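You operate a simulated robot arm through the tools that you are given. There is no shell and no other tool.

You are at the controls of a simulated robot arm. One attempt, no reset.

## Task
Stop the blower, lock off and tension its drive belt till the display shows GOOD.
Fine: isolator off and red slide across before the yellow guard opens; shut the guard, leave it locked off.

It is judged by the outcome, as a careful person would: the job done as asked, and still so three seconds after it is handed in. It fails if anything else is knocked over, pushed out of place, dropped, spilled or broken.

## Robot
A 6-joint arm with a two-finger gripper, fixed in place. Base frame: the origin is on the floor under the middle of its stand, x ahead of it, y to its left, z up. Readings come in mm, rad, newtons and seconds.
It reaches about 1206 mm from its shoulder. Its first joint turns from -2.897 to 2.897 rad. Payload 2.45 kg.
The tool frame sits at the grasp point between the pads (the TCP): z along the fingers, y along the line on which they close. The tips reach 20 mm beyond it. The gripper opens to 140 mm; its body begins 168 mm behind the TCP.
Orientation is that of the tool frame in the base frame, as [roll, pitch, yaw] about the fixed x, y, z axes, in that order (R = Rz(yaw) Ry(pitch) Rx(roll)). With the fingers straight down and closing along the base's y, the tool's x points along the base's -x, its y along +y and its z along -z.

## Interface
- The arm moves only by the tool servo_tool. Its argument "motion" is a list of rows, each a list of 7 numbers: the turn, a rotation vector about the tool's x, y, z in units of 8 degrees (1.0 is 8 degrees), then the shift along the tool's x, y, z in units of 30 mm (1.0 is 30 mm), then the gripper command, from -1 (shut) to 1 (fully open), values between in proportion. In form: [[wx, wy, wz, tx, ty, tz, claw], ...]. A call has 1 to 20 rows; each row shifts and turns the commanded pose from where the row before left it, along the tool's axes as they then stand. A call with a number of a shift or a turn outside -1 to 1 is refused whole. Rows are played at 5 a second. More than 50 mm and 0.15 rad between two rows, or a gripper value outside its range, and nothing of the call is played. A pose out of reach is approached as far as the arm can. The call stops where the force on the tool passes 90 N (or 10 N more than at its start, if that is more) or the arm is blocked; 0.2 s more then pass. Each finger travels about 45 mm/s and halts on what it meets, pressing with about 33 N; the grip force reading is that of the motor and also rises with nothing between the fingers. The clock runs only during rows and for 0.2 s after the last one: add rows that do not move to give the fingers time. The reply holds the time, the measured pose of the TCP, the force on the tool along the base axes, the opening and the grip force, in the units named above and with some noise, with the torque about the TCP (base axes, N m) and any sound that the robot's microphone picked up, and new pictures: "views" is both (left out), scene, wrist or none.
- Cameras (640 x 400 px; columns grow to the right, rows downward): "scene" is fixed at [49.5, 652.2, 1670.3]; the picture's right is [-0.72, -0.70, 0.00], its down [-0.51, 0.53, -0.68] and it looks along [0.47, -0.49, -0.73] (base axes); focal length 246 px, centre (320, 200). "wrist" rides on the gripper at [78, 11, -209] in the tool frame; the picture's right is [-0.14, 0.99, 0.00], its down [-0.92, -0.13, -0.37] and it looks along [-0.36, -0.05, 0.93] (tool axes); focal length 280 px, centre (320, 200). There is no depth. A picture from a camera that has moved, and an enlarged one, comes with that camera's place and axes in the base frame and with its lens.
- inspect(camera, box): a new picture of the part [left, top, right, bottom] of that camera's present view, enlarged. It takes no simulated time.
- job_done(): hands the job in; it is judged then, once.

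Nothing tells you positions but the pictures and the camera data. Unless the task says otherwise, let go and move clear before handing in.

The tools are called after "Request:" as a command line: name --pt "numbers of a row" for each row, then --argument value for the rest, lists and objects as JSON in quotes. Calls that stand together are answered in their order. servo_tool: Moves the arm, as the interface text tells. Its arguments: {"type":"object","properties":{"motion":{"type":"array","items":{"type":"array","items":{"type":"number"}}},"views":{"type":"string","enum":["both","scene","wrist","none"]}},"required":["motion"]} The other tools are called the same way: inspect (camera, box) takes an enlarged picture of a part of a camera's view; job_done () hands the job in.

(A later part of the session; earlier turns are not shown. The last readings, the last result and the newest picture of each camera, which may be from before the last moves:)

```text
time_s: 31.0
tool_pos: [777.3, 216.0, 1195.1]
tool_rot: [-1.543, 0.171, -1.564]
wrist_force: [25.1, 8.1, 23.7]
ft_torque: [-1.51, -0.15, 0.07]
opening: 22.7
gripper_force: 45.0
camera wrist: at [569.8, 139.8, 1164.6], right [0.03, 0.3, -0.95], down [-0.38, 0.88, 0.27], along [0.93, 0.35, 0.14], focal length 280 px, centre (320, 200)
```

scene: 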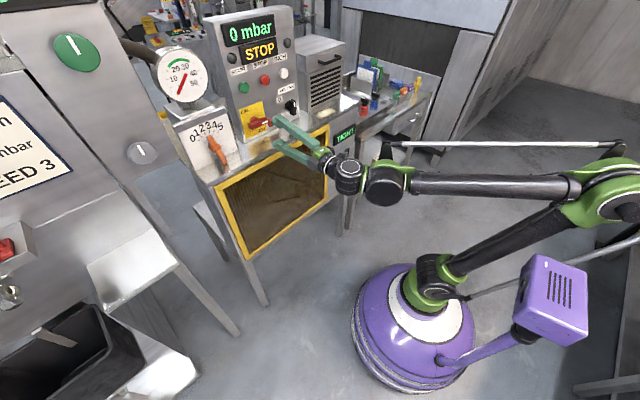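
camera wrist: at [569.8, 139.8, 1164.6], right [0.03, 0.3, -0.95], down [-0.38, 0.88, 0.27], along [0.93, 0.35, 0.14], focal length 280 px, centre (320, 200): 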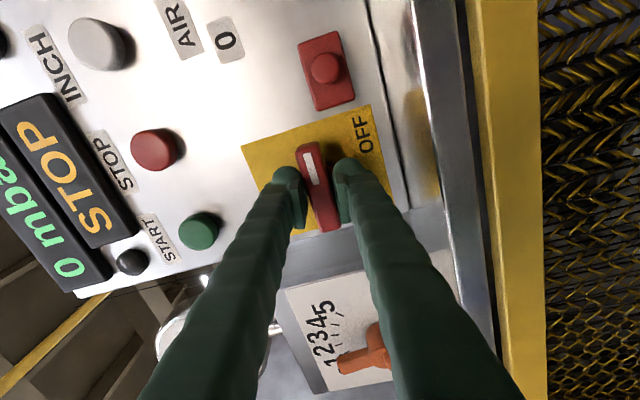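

Clockwise is resisted, so this is an end stop. Before deciding the direction, I'll compare with the similar isolator on the neighbouring "READY" machine.

Request:
inspect --camera "scene" --box '[144, 26, 184, 51]'

Request:
inspect --camera "scene" --box '[0, 200, 80, 320]'

Request:
inspect --camera "scene" --box '[225, 90, 305, 140]'

```text
16.00 times, centred on (164, 38) of scene
camera zoom: at [49.5, 652.2, 1670.3], right [-0.72, -0.7, 0.0], down [-0.51, 0.53, -0.68], along [0.47, -0.49, -0.73], focal length 3938 px, centre (2816, 2784)
```

zoom: 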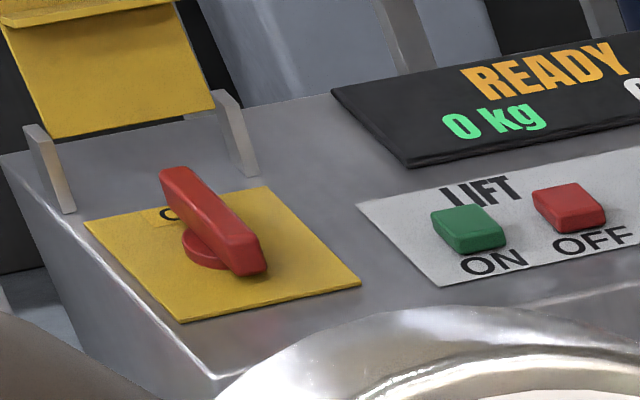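

```text
3.33 times, centred on (40, 260) of scene
camera zoom: at [49.5, 652.2, 1670.3], right [-0.72, -0.7, 0.0], down [-0.51, 0.53, -0.68], along [0.47, -0.49, -0.73], focal length 820 px, centre (1253, 0)
```

zoom: 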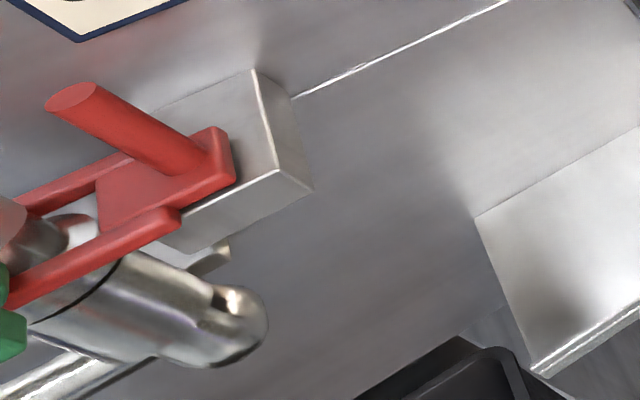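

```text
8.00 times, centred on (265, 115) of scene
camera zoom: at [49.5, 652.2, 1670.3], right [-0.72, -0.7, 0.0], down [-0.51, 0.53, -0.68], along [0.47, -0.49, -0.73], focal length 1969 px, centre (760, 880)
```

zoom: 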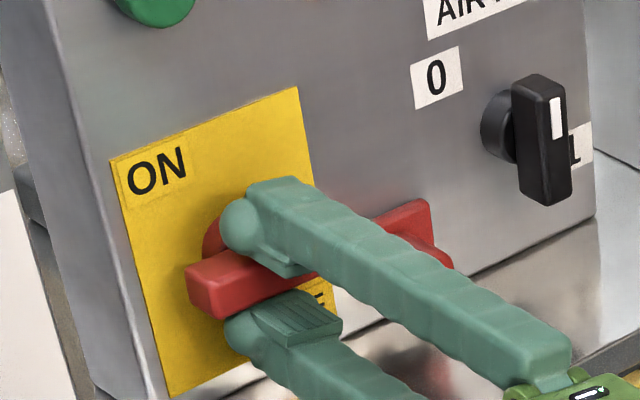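

The neighbouring machine's handle sits vertical, so I can't settle it visually. I'll release, back off, and roll to the other side so I can test the counter-clockwise direction.

Request:
servo_tool --pt "0 0 -0.5 0 0 0 -0.6" --pt "0 0 0 0 0 0 -0.1" --pt "0 0 0 0 0 -0.5 -0.1" --pt "0 0 0 0 0 -1 -0.1" --pt "0 0 0 0 0 -1 -0.1" --pt "0 0 0 0 0 0 -0.1"

Request:
inspect --camera "wrist" --box '[200, 40, 440, 240]'

```text
time_s: 32.4
tool_pos: [701.6, 215.6, 1192.9]
tool_rot: [-1.545, 0.101, -1.565]
wrist_force: [-0.1, -0.2, -0.4]
ft_torque: [-0.03, -0.04, 0.02]
opening: 63.2
gripper_force: 0.2
camera wrist: at [493.7, 137.4, 1168.4], right [0.03, 0.24, -0.97], down [-0.38, 0.9, 0.21], along [0.93, 0.36, 0.11], focal length 280 px, centre (320, 200)
```

scene: 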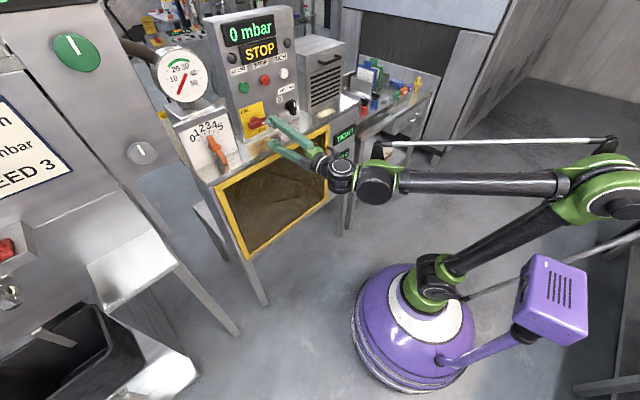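
wrist: 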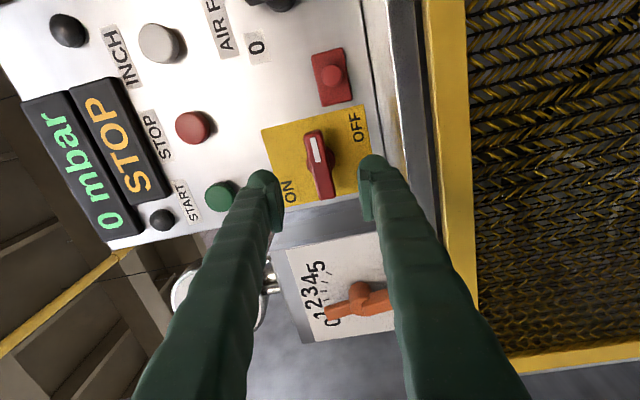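

```text
2.00 times, centred on (320, 140) of wrist
camera zoom: at [493.7, 137.4, 1168.4], right [0.03, 0.24, -0.97], down [-0.38, 0.9, 0.21], along [0.93, 0.36, 0.11], focal length 561 px, centre (320, 320)
```

zoom: 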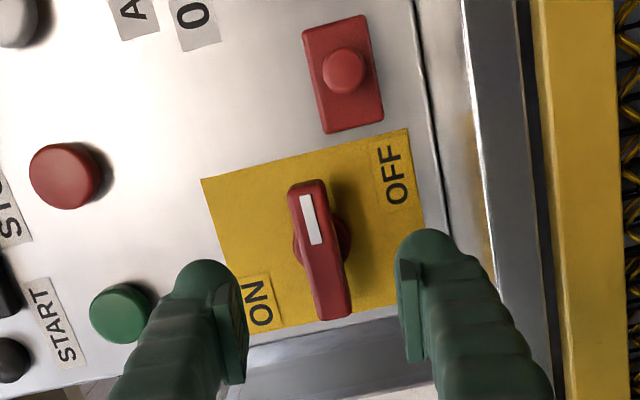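

Handle unchanged. Rolling the gripper to the other side now.

Request:
servo_tool --pt "0 0 1 0 0 0 -0.1" --pt "0 0 1 0 0 0 -0.1" --pt "0 0 1 0 0 0 -0.1" --pt "0 0 1 0 0 0 -0.1" --pt "0 0 1 0 0 0 -0.1" --pt "0 0 1 0 0 0 -0.1" --pt "0 0 1 0 0 0 -0.1" --pt "0 0 1 0 0 0 -0.1" --pt "0 0 1 0 0 0 -0.1" --pt "0 0 1 0 0 0 -0.1" --pt "0 0 1 0 0 0 -0.1" --pt "0 0 1 0 0 0 -0.1" --pt "0 0 1 0 0 0 -0.1" --pt "0 0 1 0 0 0 -0.1" --pt "0 0 1 0 0 0 -0.1" --pt "0 0 1 0 0 0 -0.1" --pt "0 0 1 0 0 0 -0.1" --pt "0 0 1 0 0 0 -0.1" --pt "0 0 1 0 0 0 -0.1" --pt "0 0 1 0 0 0 -0.1" --views "none"

Request:
servo_tool --pt "0 0 1 0 0 0 -0.1" --pt "0 0 0.78 0 0 0 -0.1" --pt "0 0 0 0 0 0 -0.1" --views "wrist"

```text
time_s: 36.6
tool_pos: [702.7, 214.9, 1192.4]
tool_rot: [1.543, 0.247, 1.566]
wrist_force: [-0.2, -0.4, 0.3]
ft_torque: [0.01, 0.0, 0.01]
opening: 63.0
gripper_force: 0.1
```

```text
time_s: 37.4
tool_pos: [701.2, 214.5, 1192.5]
tool_rot: [1.542, -0.001, 1.572]
wrist_force: [-0.7, 0.0, 0.5]
ft_torque: [0.01, 0.03, -0.02]
opening: 62.8
gripper_force: 0.0
camera wrist: at [492.8, 292.0, 1197.1], right [-0.03, -0.14, 0.99], down [-0.36, -0.92, -0.14], along [0.93, -0.36, -0.03], focal length 280 px, centre (320, 200)
```

wrist: 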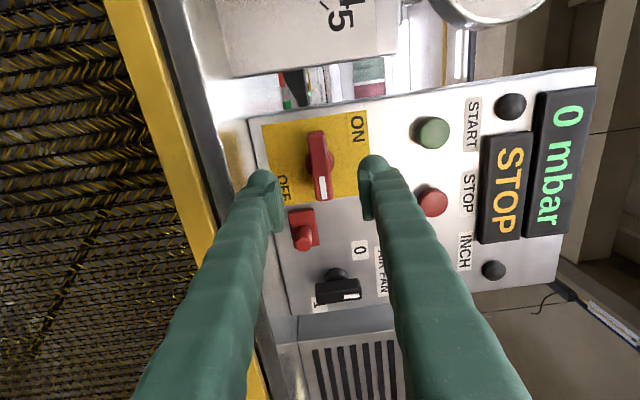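

Now approaching the isolator bar from this side and gripping.

Request:
servo_tool --pt "0.2 0 0 0 0.1 0.4 -0.1" --pt "0 0 0 0 0 0.8 -0.1" --pt "0 0 0 0 0 0.7 -0.1" --pt "0 0 0 0 0 0.67 -0.1" --pt "0 0 0 0 0 0 -0.1" --pt "0 0 0 0 0 0 -0.4" --pt "0 0 0 0 0 0 -0.6" --pt "0 0 0 0 0 0 -0.8" --pt "0 0 0 0 0 0 -0.9" --pt "0 0 0 0 0 0 -0.9" --views "wrist"

```text
time_s: 39.6
tool_pos: [777.5, 215.1, 1196.3]
tool_rot: [1.571, -0.002, 1.573]
wrist_force: [-7.5, -1.5, -22.9]
ft_torque: [-0.06, 0.33, 0.02]
opening: 22.0
gripper_force: 11.1
camera wrist: at [568.6, 291.4, 1207.2], right [0.0, -0.14, 0.99], down [-0.37, -0.92, -0.13], along [0.93, -0.36, -0.05], focal length 280 px, centre (320, 200)
```

wrist: 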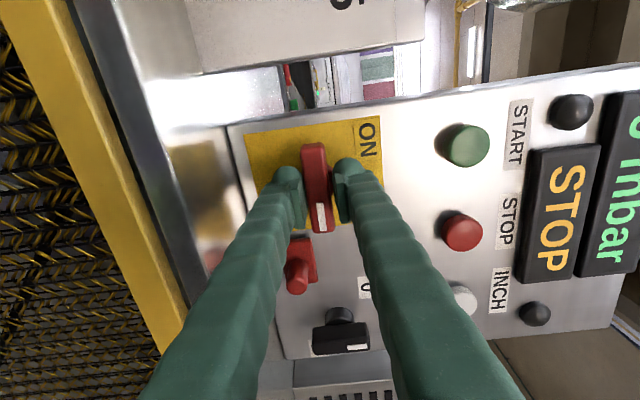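

Gripped. I'll centre by ~1 mm and try a small counter-clockwise turn.

Request:
servo_tool --pt "0 0 0 0 -0.04 0 -0.9" --pt "0 0 -0.4 0 0 0 -0.9" --pt "0 0 -0.4 0 0 0 -0.9" --pt "0 0 -0.4 0 0 0 -0.9"

```text
time_s: 40.6
tool_pos: [777.8, 214.2, 1195.5]
tool_rot: [1.572, 0.169, 1.572]
wrist_force: [-3.7, -3.6, -14.4]
ft_torque: [0.23, 0.11, -0.19]
opening: 19.1
gripper_force: 38.0
camera wrist: at [569.2, 292.5, 1192.5], right [0.0, 0.03, 1.0], down [-0.37, -0.93, 0.03], along [0.93, -0.37, 0.01], focal length 280 px, centre (320, 200)
```

scene: 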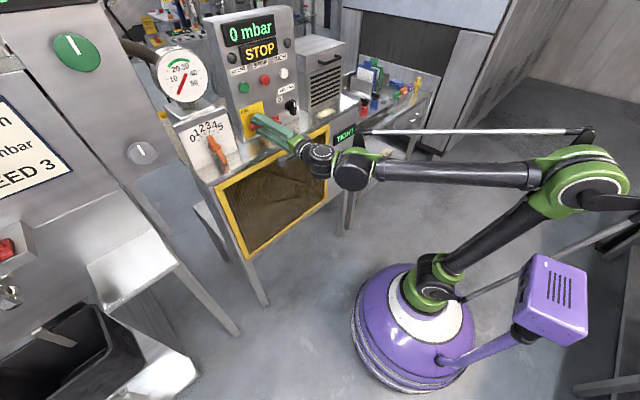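
wrist: 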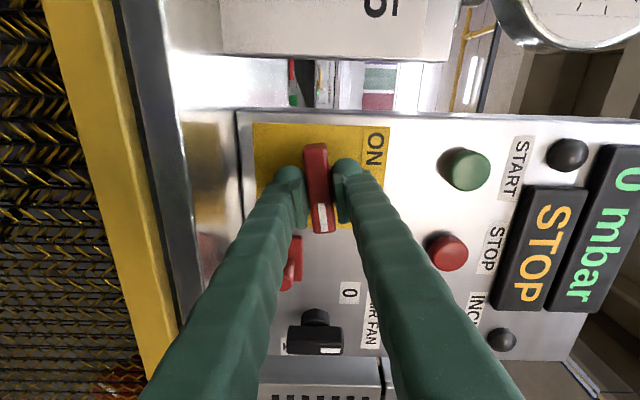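

The isolator turns counter-clockwise freely. I'll continue in steps, watching the displays for any change.

Request:
servo_tool --pt "0 0 -0.6 0 0 0 -0.9" --pt "0 0 -0.6 0 0 0 -0.9" --pt "0 0 -0.6 0 0 0 -0.9" --pt "0 0 -0.6 0 0 0 -0.9" --pt "0 0 -0.6 0 0 0 -0.9" --pt "0 0 -0.6 0 0 0 -0.9"

```text
time_s: 42.0
tool_pos: [777.8, 214.1, 1195.5]
tool_rot: [1.572, 0.671, 1.573]
wrist_force: [-5.0, -4.9, -2.4]
ft_torque: [0.02, 0.11, 0.02]
opening: 18.8
gripper_force: 43.5
camera wrist: at [569.2, 281.7, 1154.7], right [0.0, 0.51, 0.86], down [-0.37, -0.8, 0.47], along [0.93, -0.32, 0.19], focal length 280 px, centre (320, 200)
```

scene: 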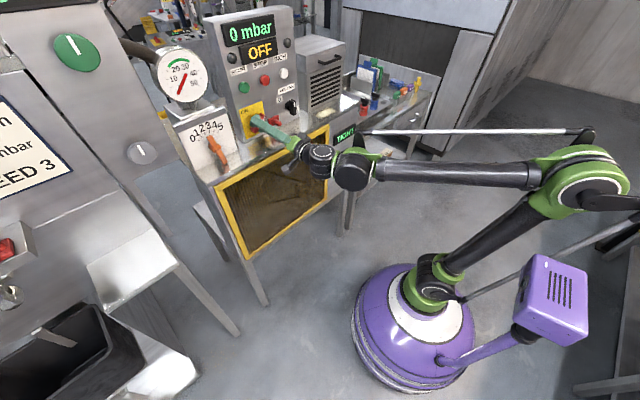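
wrist: 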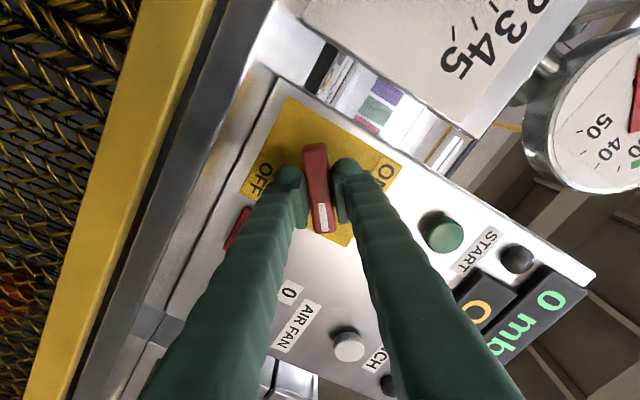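

The display changed to OFF, so counter-clockwise is the OFF direction. Finishing the turn to vertical.

Request:
servo_tool --pt "0 0 -0.7 0 0 0 -0.9" --pt "0 0 -0.7 0 0 0 -0.9" --pt "0 0 -0.7 0 0 0 -0.9" --pt "0 0 -0.7 0 0 0 -0.9" --pt "0 0 -0.7 0 0 0 -0.9" --pt "0 0 -0.7 0 0 0 -0.9" --pt "0 0 -0.7 0 0 0 -0.9" --pt "0 0 -0.6 0 0 0 -0.9" --pt "0 0 -0.6 0 0 0 -0.9" --pt "0 0 -0.4 0 0 0 -0.9"

```text
time_s: 44.2
tool_pos: [777.6, 214.9, 1195.2]
tool_rot: [-1.455, 1.563, -1.455]
wrist_force: [6.0, 1.2, 32.1]
ft_torque: [0.23, -0.34, 0.0]
opening: 19.0
gripper_force: 44.2
camera wrist: at [569.4, 224.0, 1116.0], right [0.0, 0.99, 0.13], down [-0.37, -0.12, 0.92], along [0.93, -0.05, 0.37], focal length 280 px, centre (320, 200)
```

scene: 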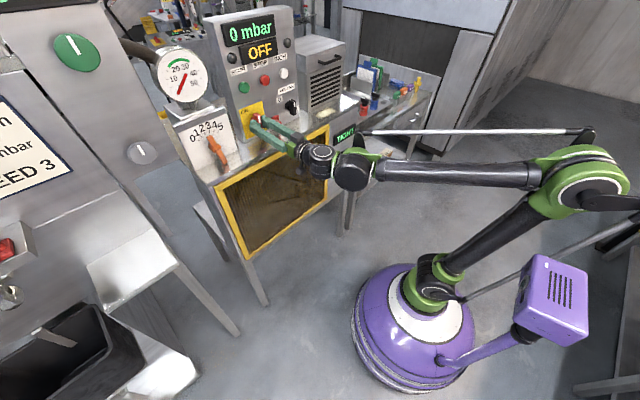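
wrist: 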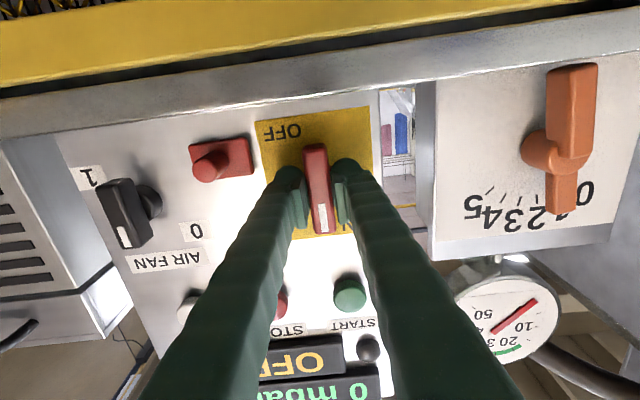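

The isolator is now vertical and the display reads OFF. I'll release, back off and move in front of the red slide's peg at about (y 131, z 1161).

Request:
servo_tool --pt "0 0 0 0 0 0 -0.5" --pt "0 0 0 0 0 0 -0.2" --pt "0 0 0 0 0 -0.5 -0.2" --pt "0 0 0 0 0 -1 -0.2" --pt "0 0 0 0 0 -1 -0.2" --pt "0 0 0 0.4 -0.9 0 -0.2" --pt "0 0 0 0.4 -0.9 0 -0.2" --pt "0 0 0 0.35 -0.9 0 -0.2" --pt "0 0 0 0 -0.07 0 -0.2" --pt "0 0 0 0 0 0 -0.2"

Request:
inspect --camera "scene" --box '[225, 0, 305, 140]'

```text
time_s: 46.4
tool_pos: [704.6, 132.0, 1160.6]
tool_rot: [-1.573, 1.564, -1.572]
wrist_force: [-0.1, 0.0, 0.9]
ft_torque: [-0.01, 0.04, -0.01]
opening: 56.2
gripper_force: 0.0
camera wrist: at [495.9, 141.2, 1081.9], right [0.0, 0.99, 0.13], down [-0.37, -0.12, 0.92], along [0.93, -0.05, 0.37], focal length 280 px, centre (320, 200)
```

scene: 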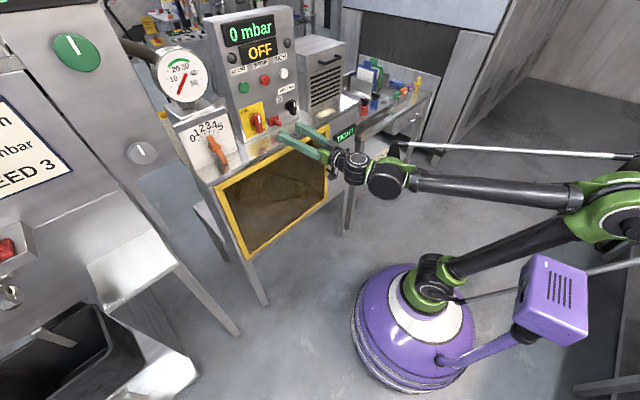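
wrist: 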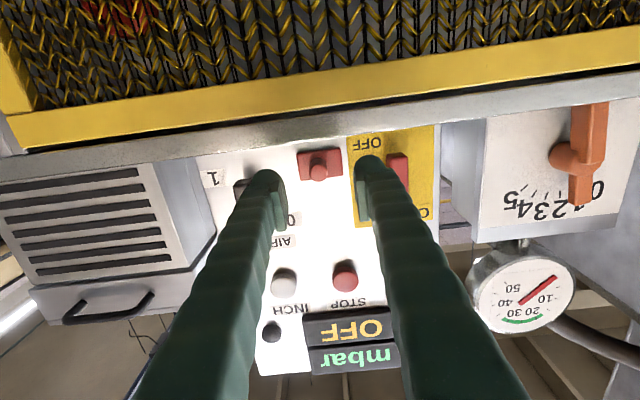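

```text
2.86 times, centred on (265, 70) of scene
camera zoom: at [49.5, 652.2, 1670.3], right [-0.72, -0.7, 0.0], down [-0.51, 0.53, -0.68], along [0.47, -0.49, -0.73], focal length 703 px, centre (477, 571)
```

zoom: 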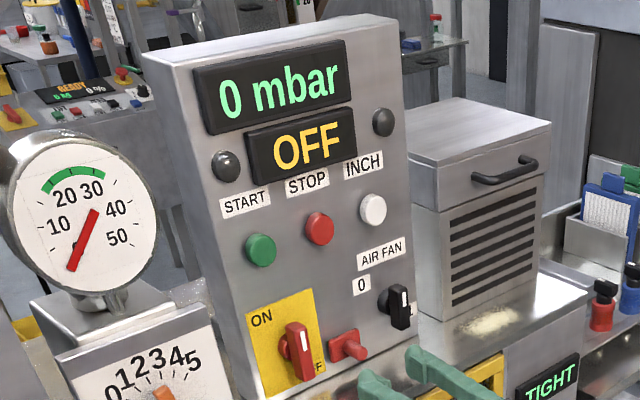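

OFF confirmed, isolator pointer vertical. The slide peg is centred between the fingers; I'll advance and grip it.

Request:
servo_tool --pt "0 0 0 0 -0.06 0.8 -0.2" --pt "0 0 0 0 0 0.8 -0.2" --pt "0 0 0 0 0 0.7 -0.2" --pt "0 0 0 0 0 0 -0.2" --pt "0 0 0 0 0 0 -0.5" --pt "0 0 0 0 0 0 -0.7" --pt "0 0 0 0 0 0 -0.8" --pt "0 0 0 0 0 0 -0.9" --pt "0 0 0 0 0 0 -0.9"

```text
time_s: 48.4
tool_pos: [771.0, 129.7, 1162.3]
tool_rot: [-1.588, 1.564, -1.583]
wrist_force: [1.5, -0.5, 0.7]
ft_torque: [-0.02, 0.0, -0.02]
opening: 18.5
gripper_force: 43.4
camera wrist: at [563.2, 139.5, 1083.1], right [0.0, 0.99, 0.13], down [-0.37, -0.12, 0.92], along [0.93, -0.05, 0.37], focal length 280 px, centre (320, 200)
```

scene: 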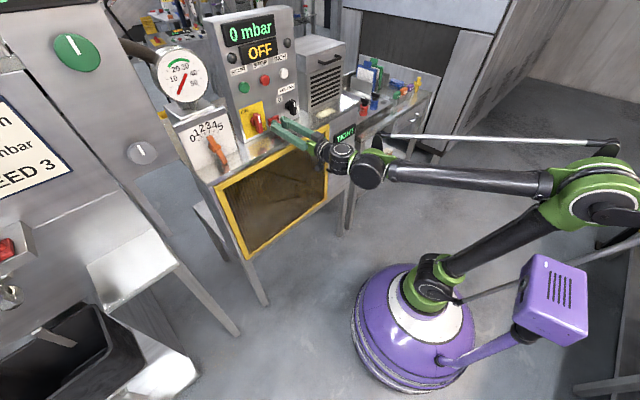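
wrist: 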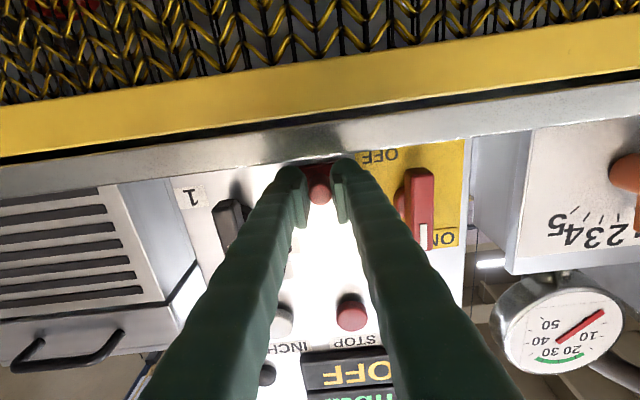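

Peg gripped (18.5 mm). Sliding it toward the isolator (+y) in small steps.

Request:
servo_tool --pt "0 0 0 0 0.2 0 -0.9" --pt "0 0 0 0 0.2 0 -0.9" --pt "0 0 0 0 0.2 0 -0.9" --pt "0 0 0 0 0.2 0 -0.9"

```text
time_s: 49.4
tool_pos: [772.1, 154.7, 1161.8]
tool_rot: [-1.425, 1.563, -1.422]
wrist_force: [-6.1, -0.6, 18.7]
ft_torque: [0.01, -0.13, -0.02]
opening: 18.3
gripper_force: 43.4
camera wrist: at [563.3, 163.7, 1082.8], right [0.0, 0.99, 0.13], down [-0.37, -0.12, 0.92], along [0.93, -0.05, 0.37], focal length 280 px, centre (320, 200)
```

scene: 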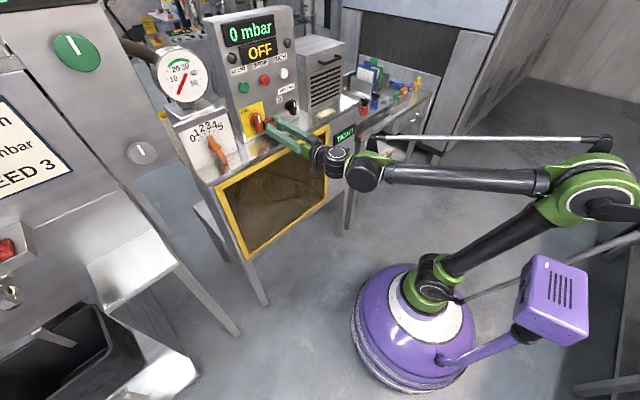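
wrist: 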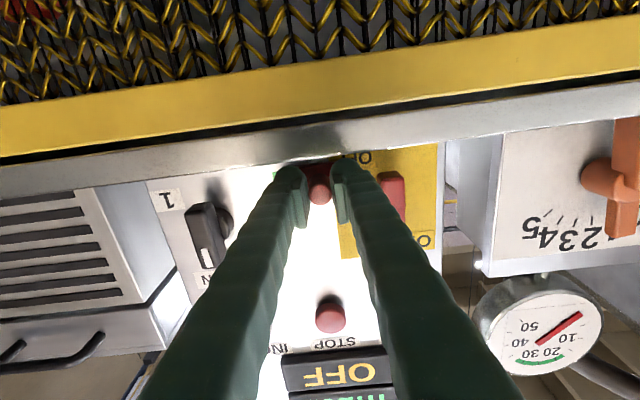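

The slide moves freely, and a green indicator is showing beneath it. Continuing carefully.

Request:
servo_tool --pt "0 0 0 0 0.15 0 -0.9" --pt "0 0 0 0 0.15 0 -0.9" --pt "0 0 0 0 0.15 0 -0.9"

Request:
inspect --camera "wrist" --box '[220, 120, 460, 270]'

Request:
inspect --camera "scene" --box '[235, 95, 315, 145]'

```text
time_s: 50.2
tool_pos: [771.8, 167.9, 1161.8]
tool_rot: [-1.555, 1.564, -1.552]
wrist_force: [-1.1, -0.1, 4.5]
ft_torque: [0.01, -0.09, -0.02]
opening: 18.6
gripper_force: 44.1
camera wrist: at [563.2, 176.9, 1082.9], right [0.0, 0.99, 0.13], down [-0.37, -0.12, 0.92], along [0.93, -0.05, 0.37], focal length 280 px, centre (320, 200)
```

scene: 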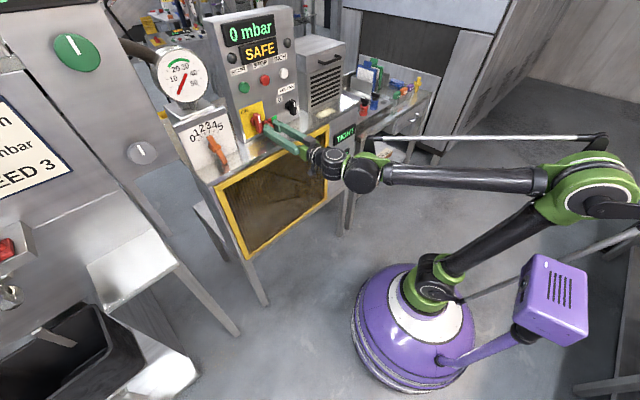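
wrist: 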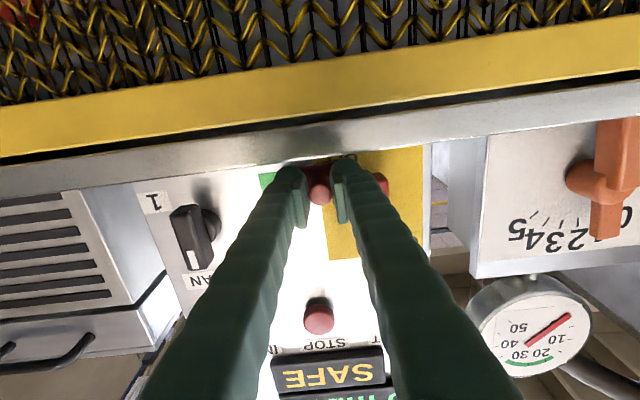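

```text
2.67 times, centred on (340, 195) of wrist
camera zoom: at [563.2, 176.9, 1082.9], right [0.0, 0.99, 0.13], down [-0.37, -0.12, 0.92], along [0.93, -0.05, 0.37], focal length 748 px, centre (267, 213)
```

zoom: 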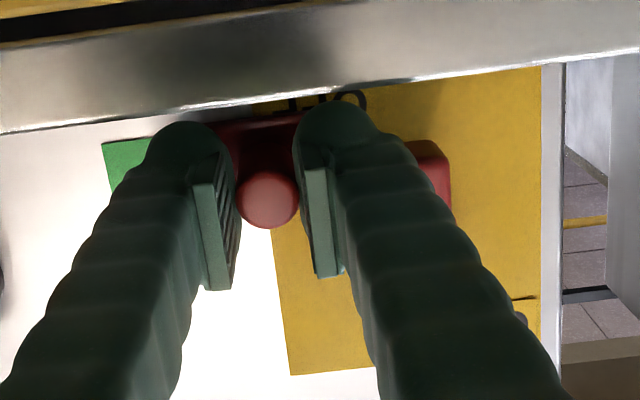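

```text
8.00 times, centred on (275, 120) of scene
camera zoom: at [49.5, 652.2, 1670.3], right [-0.72, -0.7, 0.0], down [-0.51, 0.53, -0.68], along [0.47, -0.49, -0.73], focal length 1969 px, centre (680, 840)
```

zoom: 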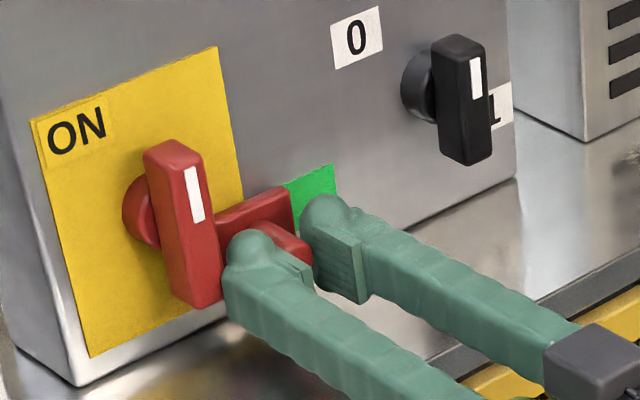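

The display now reads SAFE. I'll nudge 3 mm further for margin and check the force.

Request:
servo_tool --pt "0 0 0 0 0.1 0 -0.9" --pt "0 0 0 0 0 0 -0.9" --views "none"

```text
time_s: 50.8
tool_pos: [772.7, 169.4, 1161.7]
tool_rot: [-1.529, 1.563, -1.528]
wrist_force: [4.4, -2.0, 13.6]
ft_torque: [-0.01, -0.12, -0.04]
opening: 18.4
gripper_force: 43.7
```

The slide reached its stop (40 mm travel). I'll open only slightly so the finger doesn't touch the isolator handle, then retreat straight back.

Request:
servo_tool --pt "0 0 0 0 -0.05 0 -0.68" --pt "0 0 0 0 0 0 -0.66" --pt "0 0 0 0 0 0 -0.66" --pt "0 0 0 0 0 -0.5 -0.66" --pt "0 0 0 0 0 -1 -0.66" --pt "0 0 0 0 0 -1 -0.66" --pt "0 0 0 0 0 -1 -0.66" --pt "0 0 0 0 0 -1 -0.66" --pt "0 0 0 0 0 -1 -0.66" --pt "0 0 0 0 0 0 -0.66"

Request:
inspect --camera "scene" --box '[220, 0, 320, 150]'

Request:
inspect --camera "wrist" --box '[0, 0, 640, 200]'

```text
time_s: 53.0
tool_pos: [605.0, 166.0, 1159.1]
tool_rot: [-1.567, 1.563, -1.565]
wrist_force: [0.8, 0.4, 0.6]
ft_torque: [0.02, 0.0, 0.04]
opening: 23.8
gripper_force: 0.1
camera wrist: at [395.9, 175.2, 1081.0], right [0.0, 0.99, 0.13], down [-0.37, -0.12, 0.92], along [0.93, -0.05, 0.37], focal length 280 px, centre (320, 200)
```

scene: 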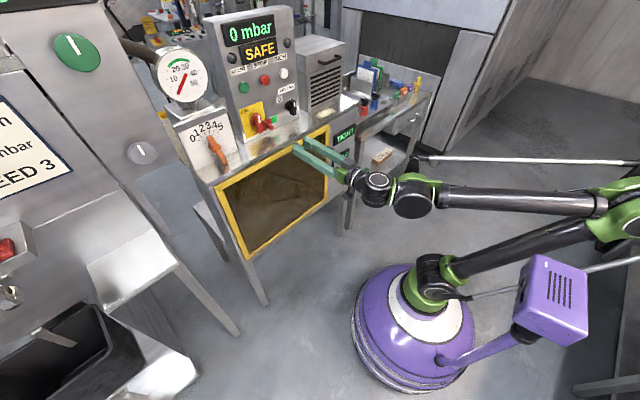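
wrist: 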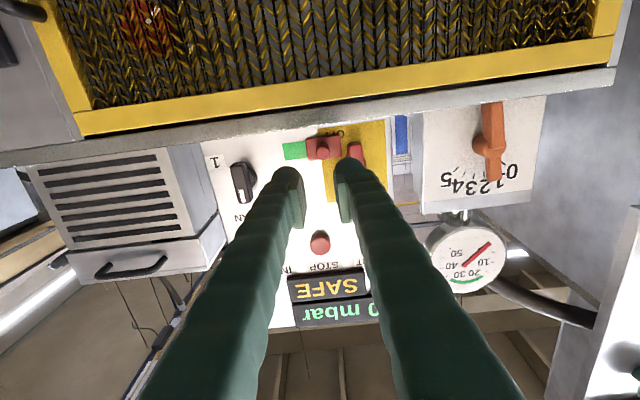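

```text
2.67 times, centred on (270, 75) of scene
camera zoom: at [49.5, 652.2, 1670.3], right [-0.72, -0.7, 0.0], down [-0.51, 0.53, -0.68], along [0.47, -0.49, -0.73], focal length 656 px, centre (453, 533)
```

zoom: 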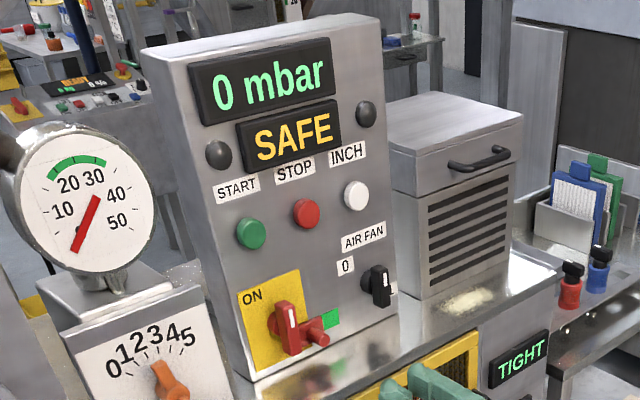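

```text
1.00 times, centred on (320, 100) of wrist (not enlarged: the box is as wide or as high as the picture)
camera zoom: at [395.9, 175.2, 1081.0], right [0.0, 0.99, 0.13], down [-0.37, -0.12, 0.92], along [0.93, -0.05, 0.37], focal length 280 px, centre (320, 300)
```

zoom: 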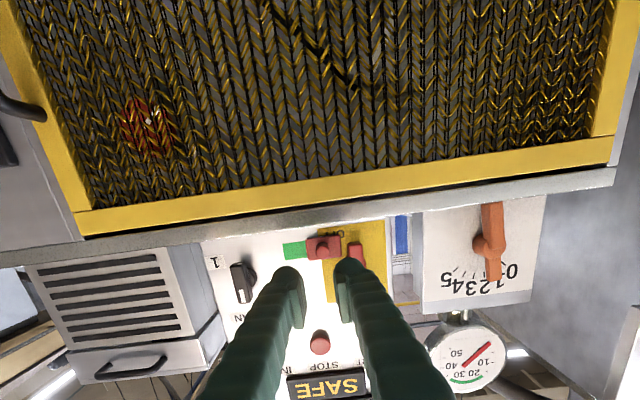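

Locked off: SAFE shows, isolator vertical, slide across. Next, the guard: its handle triangulates to a vertical bar near (674, −96, z 835–972), with the hinge likely on the +y side. I'll tilt the tool 45° down, then move toward the handle.

Request:
servo_tool --pt "0 1 0 0 -0.8 0 -0.66" --pt "0 1 0 0 -0.8 0 -0.5" --pt "0 1 0 0 -0.8 0 -0.3" --pt "0 1 0 0 -0.8 0 -0.2" --pt "0 1 0 0 -0.8 0 -0.2" --pt "0 0.6 0 0 -0.8 0 -0.2" --pt "0 0 0 0 -0.9 0 -0.2" --pt "0 0 0 0 -0.9 0 -0.2" --pt "0 0 0 0 -0.9 0 -0.2" --pt "0 0 0 0 -0.9 0 -0.2" --pt "0 0 0 0 -0.33 0 -0.2" --pt "0 0 0 0 0 0 -0.2"

```text
time_s: 55.6
tool_pos: [575.5, 63.3, 1162.5]
tool_rot: [-3.097, 0.798, -3.132]
wrist_force: [0.1, 0.8, 0.0]
ft_torque: [0.0, 0.01, 0.0]
opening: 55.8
gripper_force: 0.0
out of reach, approached as far as the arm can: row 5, 6, 7, 8, 9, 10, 11
camera wrist: at [372.3, 81.4, 1251.4], right [0.12, 0.99, 0.07], down [0.38, -0.11, 0.92], along [0.92, -0.08, -0.38], focal length 280 px, centre (320, 200)
```

scene: 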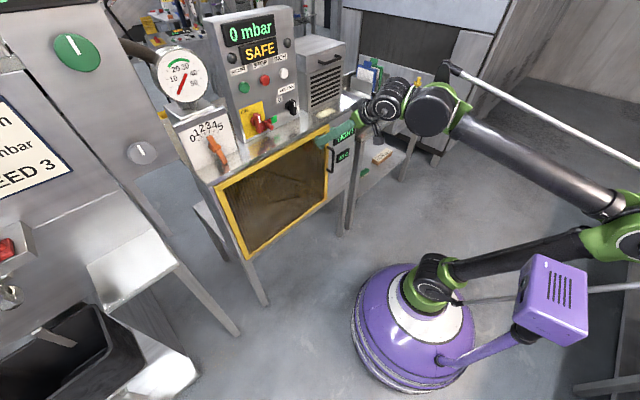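
wrist: 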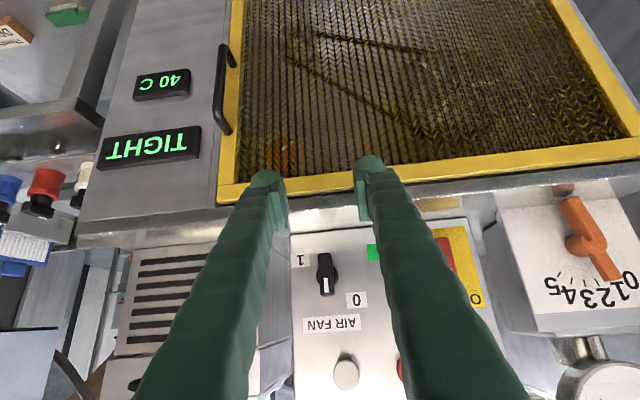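

The belt display's temperature has dropped to 40 °C. The arm hit a wrist limit while moving toward −y, so I'll check how it responds to yawing the tool toward the handle (heading slightly −y).

Request:
servo_tool --pt "0 0 0 0 0 0 -0.2" --views "none"

Request:
servo_tool --pt "0.5 0 0.5 0 0 0 -0.2" --pt "0.5 0 0.5 0 0 0 -0.2" --views "none"

```text
time_s: 56.0
tool_pos: [576.2, 63.0, 1162.6]
tool_rot: [-3.099, 0.799, -3.133]
wrist_force: [0.0, -0.4, 0.9]
ft_torque: [0.01, 0.01, 0.0]
opening: 56.2
gripper_force: 0.0
```

```text
time_s: 56.6
tool_pos: [577.2, 64.3, 1161.0]
tool_rot: [-3.133, 0.79, 2.952]
wrist_force: [0.1, 0.5, -0.6]
ft_torque: [0.0, -0.01, 0.03]
opening: 56.1
gripper_force: 0.1
```

That works within reach. Continuing toward −y with this heading.

Request:
servo_tool --pt "0 0 0 0 -0.7 0.2 -0.2" --pt "0 0 0 0 -0.7 0.2 -0.2" --pt "0 0 0 0 -0.7 0.2 -0.2" --views "none"

```text
time_s: 57.4
tool_pos: [575.6, -0.3, 1151.1]
tool_rot: [-3.134, 0.791, 2.952]
wrist_force: [0.6, 0.2, -0.2]
ft_torque: [0.01, 0.01, 0.0]
opening: 56.1
gripper_force: 0.0
```

Good. Now lowering to a standoff in front of the guard handle.

Request:
servo_tool --pt "0 0 0 0.61 -0.373 0.86 -0.2" --pt "0 0 0 0.61 -0.373 0.86 -0.2" --pt "0 0 0 0.61 -0.373 0.86 -0.2" --pt "0 0 0 0.61 -0.373 0.86 -0.2" --pt "0 0 0 0.61 -0.373 0.86 -0.2" --pt "0 0 0 0.61 -0.373 0.86 -0.2" --pt "0 0 0 0.61 -0.373 0.86 -0.2" --pt "0 0 0 0 0 0 -0.2"

```text
time_s: 59.2
tool_pos: [594.8, -30.6, 929.4]
tool_rot: [-3.114, 0.796, 2.95]
wrist_force: [0.3, -0.2, -0.3]
ft_torque: [0.0, -0.02, 0.0]
opening: 56.1
gripper_force: 0.0
out of reach, approached as far as the arm can: row 3, 4, 5, 6, 7
camera wrist: at [398.8, 23.5, 1019.0], right [0.3, 0.95, 0.08], down [0.35, -0.19, 0.92], along [0.89, -0.25, -0.39], focal length 280 px, centre (320, 200)
```

scene: 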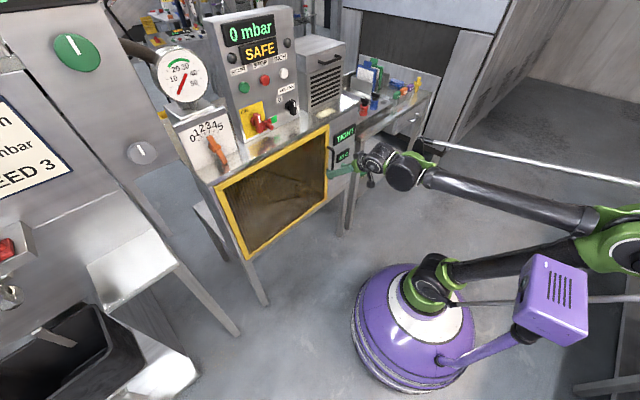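
wrist: 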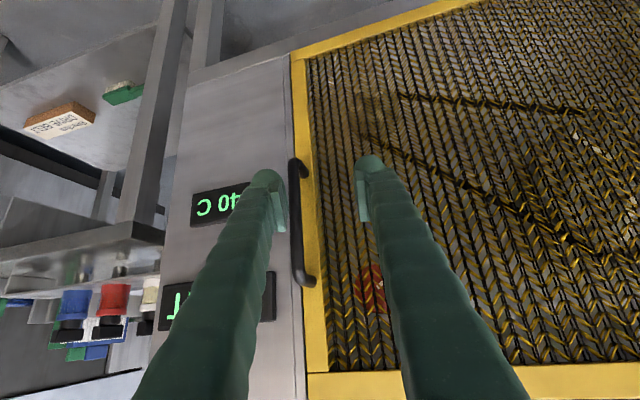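

The arm's wrist limit needs the tool heading turned toward −y relative to the arm. I'll yaw to about −25° and align 60 mm in front of the handle bar (≈ (668, −83), z 852–977).

Request:
servo_tool --pt "0.62 0 0.62 0 0 0 -0.28" --pt "0.62 0 0.62 0 0 0 -0.28" --pt "0 0 0 -0.17 -0.28 0.5 -0.28" --pt "0 0 0 -0.17 -0.28 0.5 -0.28" --pt "0 0 0 0 0 0 -0.28"

```text
time_s: 60.4
tool_pos: [614.4, -54.7, 918.6]
tool_rot: [-3.136, 0.791, 2.706]
wrist_force: [-0.4, 0.4, -0.6]
ft_torque: [0.03, -0.01, 0.03]
opening: 50.3
gripper_force: 0.0
camera wrist: at [434.8, 42.0, 1008.7], right [0.51, 0.86, 0.09], down [0.3, -0.28, 0.91], along [0.81, -0.44, -0.39], focal length 280 px, centre (320, 200)
```

scene: 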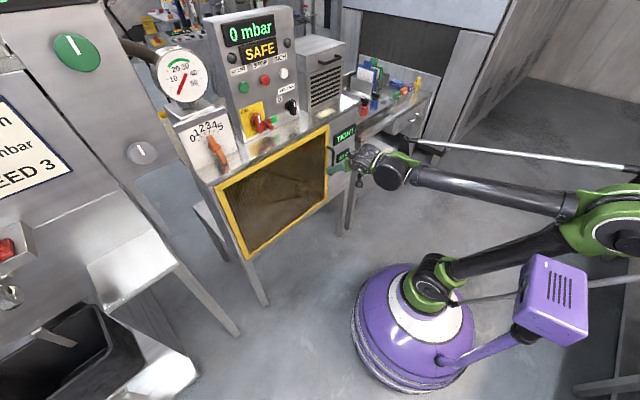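
wrist: 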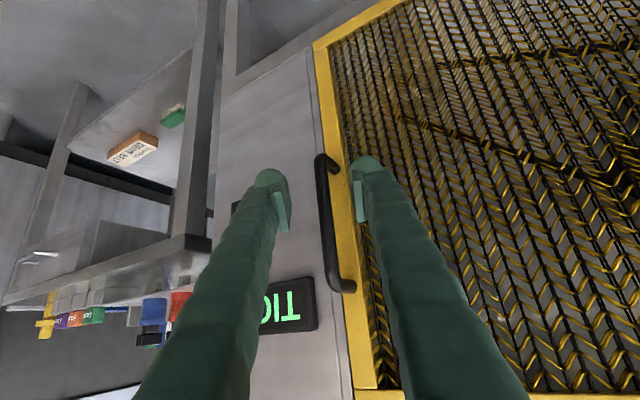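

The bar is centred between the fingers, about 60 mm ahead. Advancing horizontally and gripping.

Request:
servo_tool --pt "0 0 0 -0.47 -0.03 0.47 -0.28" --pt "0 0 0 -0.47 -0.03 0.47 -0.28" --pt "0 0 0 -0.47 0 0.47 -0.28" --pt "0 0 0 0 0 0 -0.28" --pt "0 0 0 0 0 0 -0.6" --pt "0 0 0 0 0 0 -0.8" --pt "0 0 0 0 0 0 -0.95" --pt "0 0 0 0 0 0 -0.95"

```text
time_s: 62.2
tool_pos: [668.9, -80.2, 919.6]
tool_rot: [-3.135, 0.79, 2.705]
wrist_force: [0.3, 2.7, -1.9]
ft_torque: [0.03, 0.02, 0.02]
opening: 12.6
gripper_force: 37.2
camera wrist: at [488.8, 16.4, 1010.0], right [0.51, 0.86, 0.09], down [0.3, -0.28, 0.91], along [0.81, -0.44, -0.39], focal length 280 px, centre (320, 200)
```

scene: 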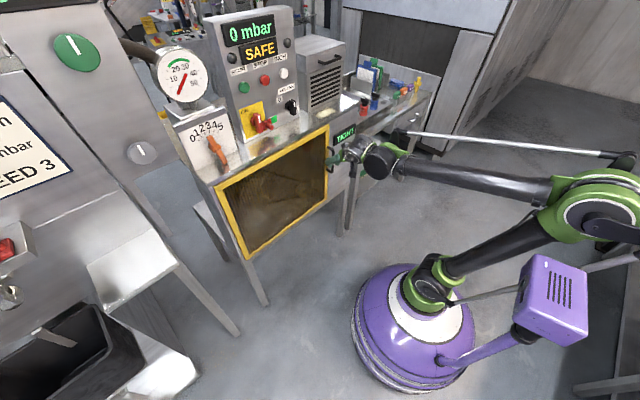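
wrist: 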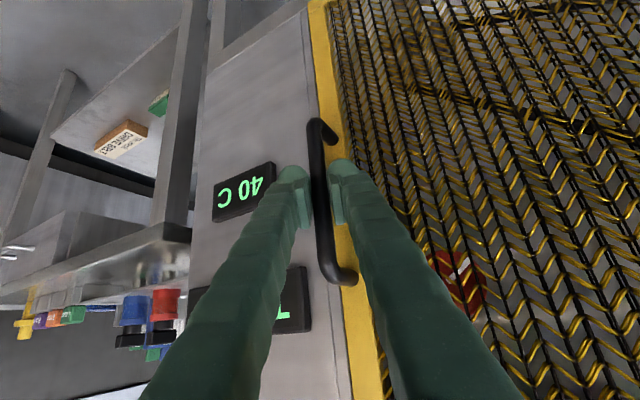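

Handle gripped (12.6 mm bar). I'll start pulling along the estimated hinge arc in small steps and check the forces.

Request:
servo_tool --pt "0 0 0 0.27 -0.12 -0.27 -0.95" --pt "0 0 0 0.27 -0.12 -0.27 -0.95" --pt "0 0 0 0.27 -0.12 -0.27 -0.95" --pt "0 0 0 0.27 -0.12 -0.27 -0.95"

```text
time_s: 63.2
tool_pos: [620.2, -73.6, 917.9]
tool_rot: [-3.136, 0.794, 2.707]
wrist_force: [2.1, 10.4, 25.0]
ft_torque: [0.04, -0.2, 0.03]
opening: 12.7
gripper_force: 38.5
camera wrist: at [440.8, 22.2, 1009.4], right [0.51, 0.86, 0.09], down [0.29, -0.28, 0.92], along [0.81, -0.44, -0.39], focal length 280 px, centre (320, 200)
```

scene: 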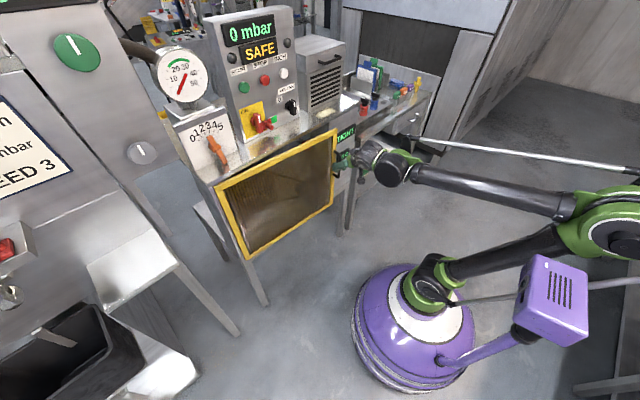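
wrist: 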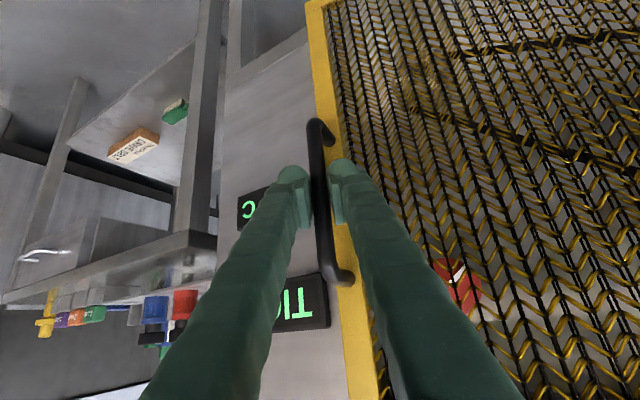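

The guard is opening on its +y hinge as expected. Continuing along the arc.

Request:
servo_tool --pt "0 0 0 0.33 -0.11 -0.37 -0.95" --pt "0 0 0 0.36 -0.11 -0.37 -0.95" --pt "0 0 0 0.36 -0.11 -0.37 -0.95" --pt "0 0 0 0.37 -0.07 -0.377 -0.95" --pt "0 0 0 0.37 -0.07 -0.377 -0.95" --pt "0 0 0 0.37 -0.07 -0.377 -0.95"

```text
time_s: 64.6
tool_pos: [528.5, -50.7, 919.0]
tool_rot: [-3.134, 0.792, 2.702]
wrist_force: [-5.7, -18.8, -14.4]
ft_torque: [-0.22, -0.04, -0.12]
opening: 12.9
gripper_force: 39.3
camera wrist: at [349.6, 46.5, 1010.8], right [0.51, 0.85, 0.09], down [0.3, -0.28, 0.91], along [0.81, -0.44, -0.39], focal length 280 px, centre (320, 200)
```

scene: 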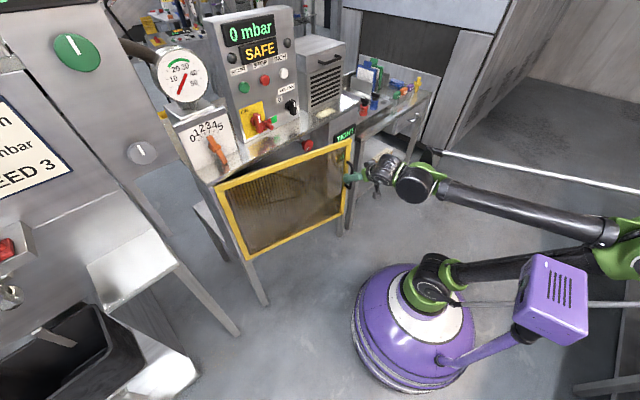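
wrist: 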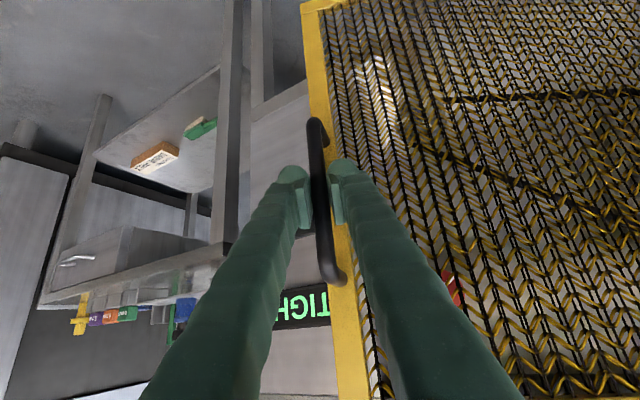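

Door at about 15°. Continuing another 10°.

Request:
servo_tool --pt "0 0 0 0.405 -0.05 -0.395 -0.95" --pt "0 0 0 0.4 -0.024 -0.395 -0.95" --pt "0 0 0 0.395 -0.024 -0.395 -0.95" --pt "0 0 0 0.392 0.02 -0.392 -0.95" --pt "0 0 0 0.392 0.02 -0.392 -0.95" --pt "0 0 0 0.392 0.02 -0.392 -0.95"

```text
time_s: 66.0
tool_pos: [434.3, -7.0, 919.4]
tool_rot: [-3.136, 0.793, 2.703]
wrist_force: [-15.0, -27.1, -4.0]
ft_torque: [-0.17, 0.25, -0.18]
opening: 12.9
gripper_force: 39.1
camera wrist: at [256.1, 88.9, 1010.8], right [0.51, 0.86, 0.09], down [0.3, -0.28, 0.91], along [0.81, -0.44, -0.39], focal length 280 px, centre (320, 200)
```

scene: 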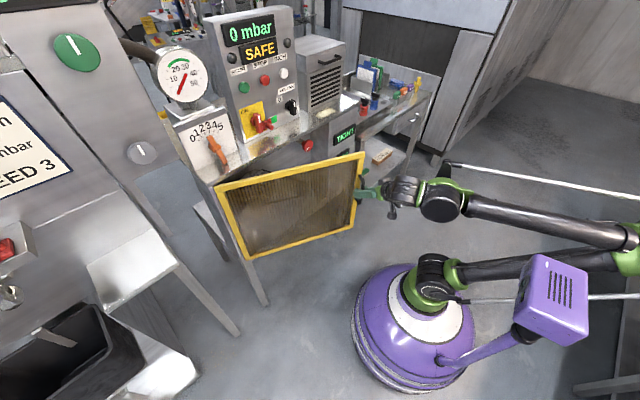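
wrist: 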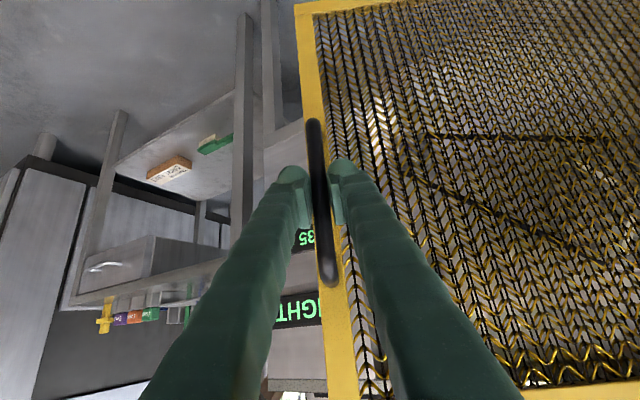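

Door at about 25°, hinge fits near (710, 464). Continuing another 10°.

Request:
servo_tool --pt "0 0 0 0.372 0.03 -0.372 -0.95" --pt "0 0 0 0.372 0.04 -0.372 -0.95" --pt "0 0 0 0.372 0.041 -0.372 -0.95" --pt "0 0 0 0.365 0.11 -0.365 -0.95" --pt "0 0 0 0.365 0.117 -0.365 -0.95" --pt "0 0 0 0.365 0.117 -0.365 -0.95"

Request:
inspect --camera "scene" --box '[260, 110, 380, 185]'

```text
time_s: 67.4
tool_pos: [356.6, 45.9, 920.9]
tool_rot: [-3.138, 0.793, 2.705]
wrist_force: [-9.9, -11.6, 1.0]
ft_torque: [0.15, 0.6, -0.07]
opening: 12.8
gripper_force: 39.2
camera wrist: at [178.5, 142.2, 1011.7], right [0.51, 0.86, 0.09], down [0.29, -0.28, 0.91], along [0.81, -0.44, -0.39], focal length 280 px, centre (320, 200)
```

scene: 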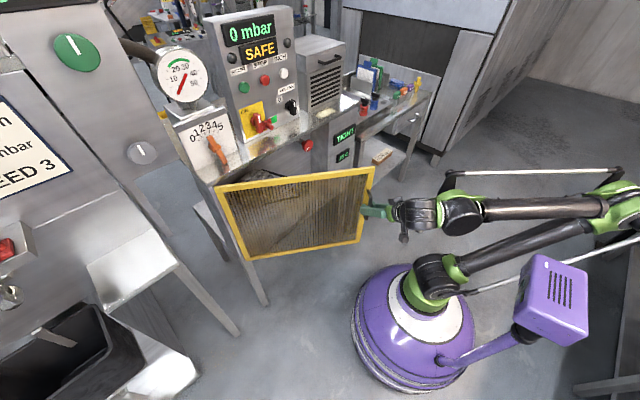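
wrist: 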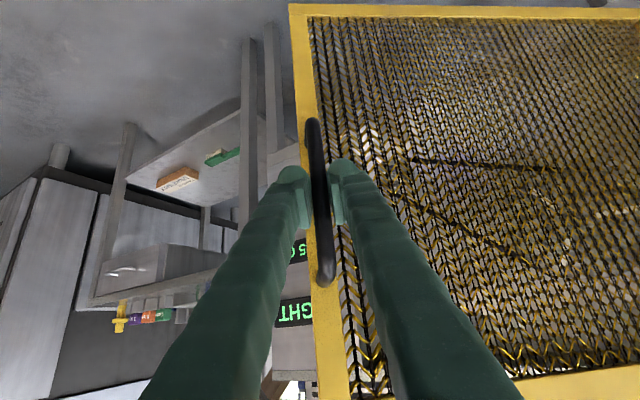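

```text
5.33 times, centred on (320, 148) of scene
camera zoom: at [49.5, 652.2, 1670.3], right [-0.72, -0.7, 0.0], down [-0.51, 0.53, -0.68], along [0.47, -0.49, -0.73], focal length 1313 px, centre (320, 480)
```

zoom: 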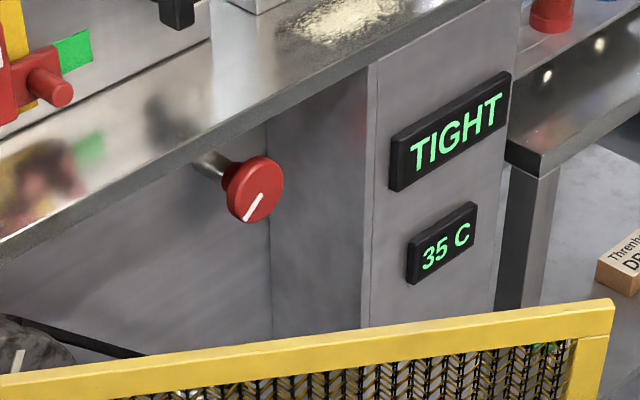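

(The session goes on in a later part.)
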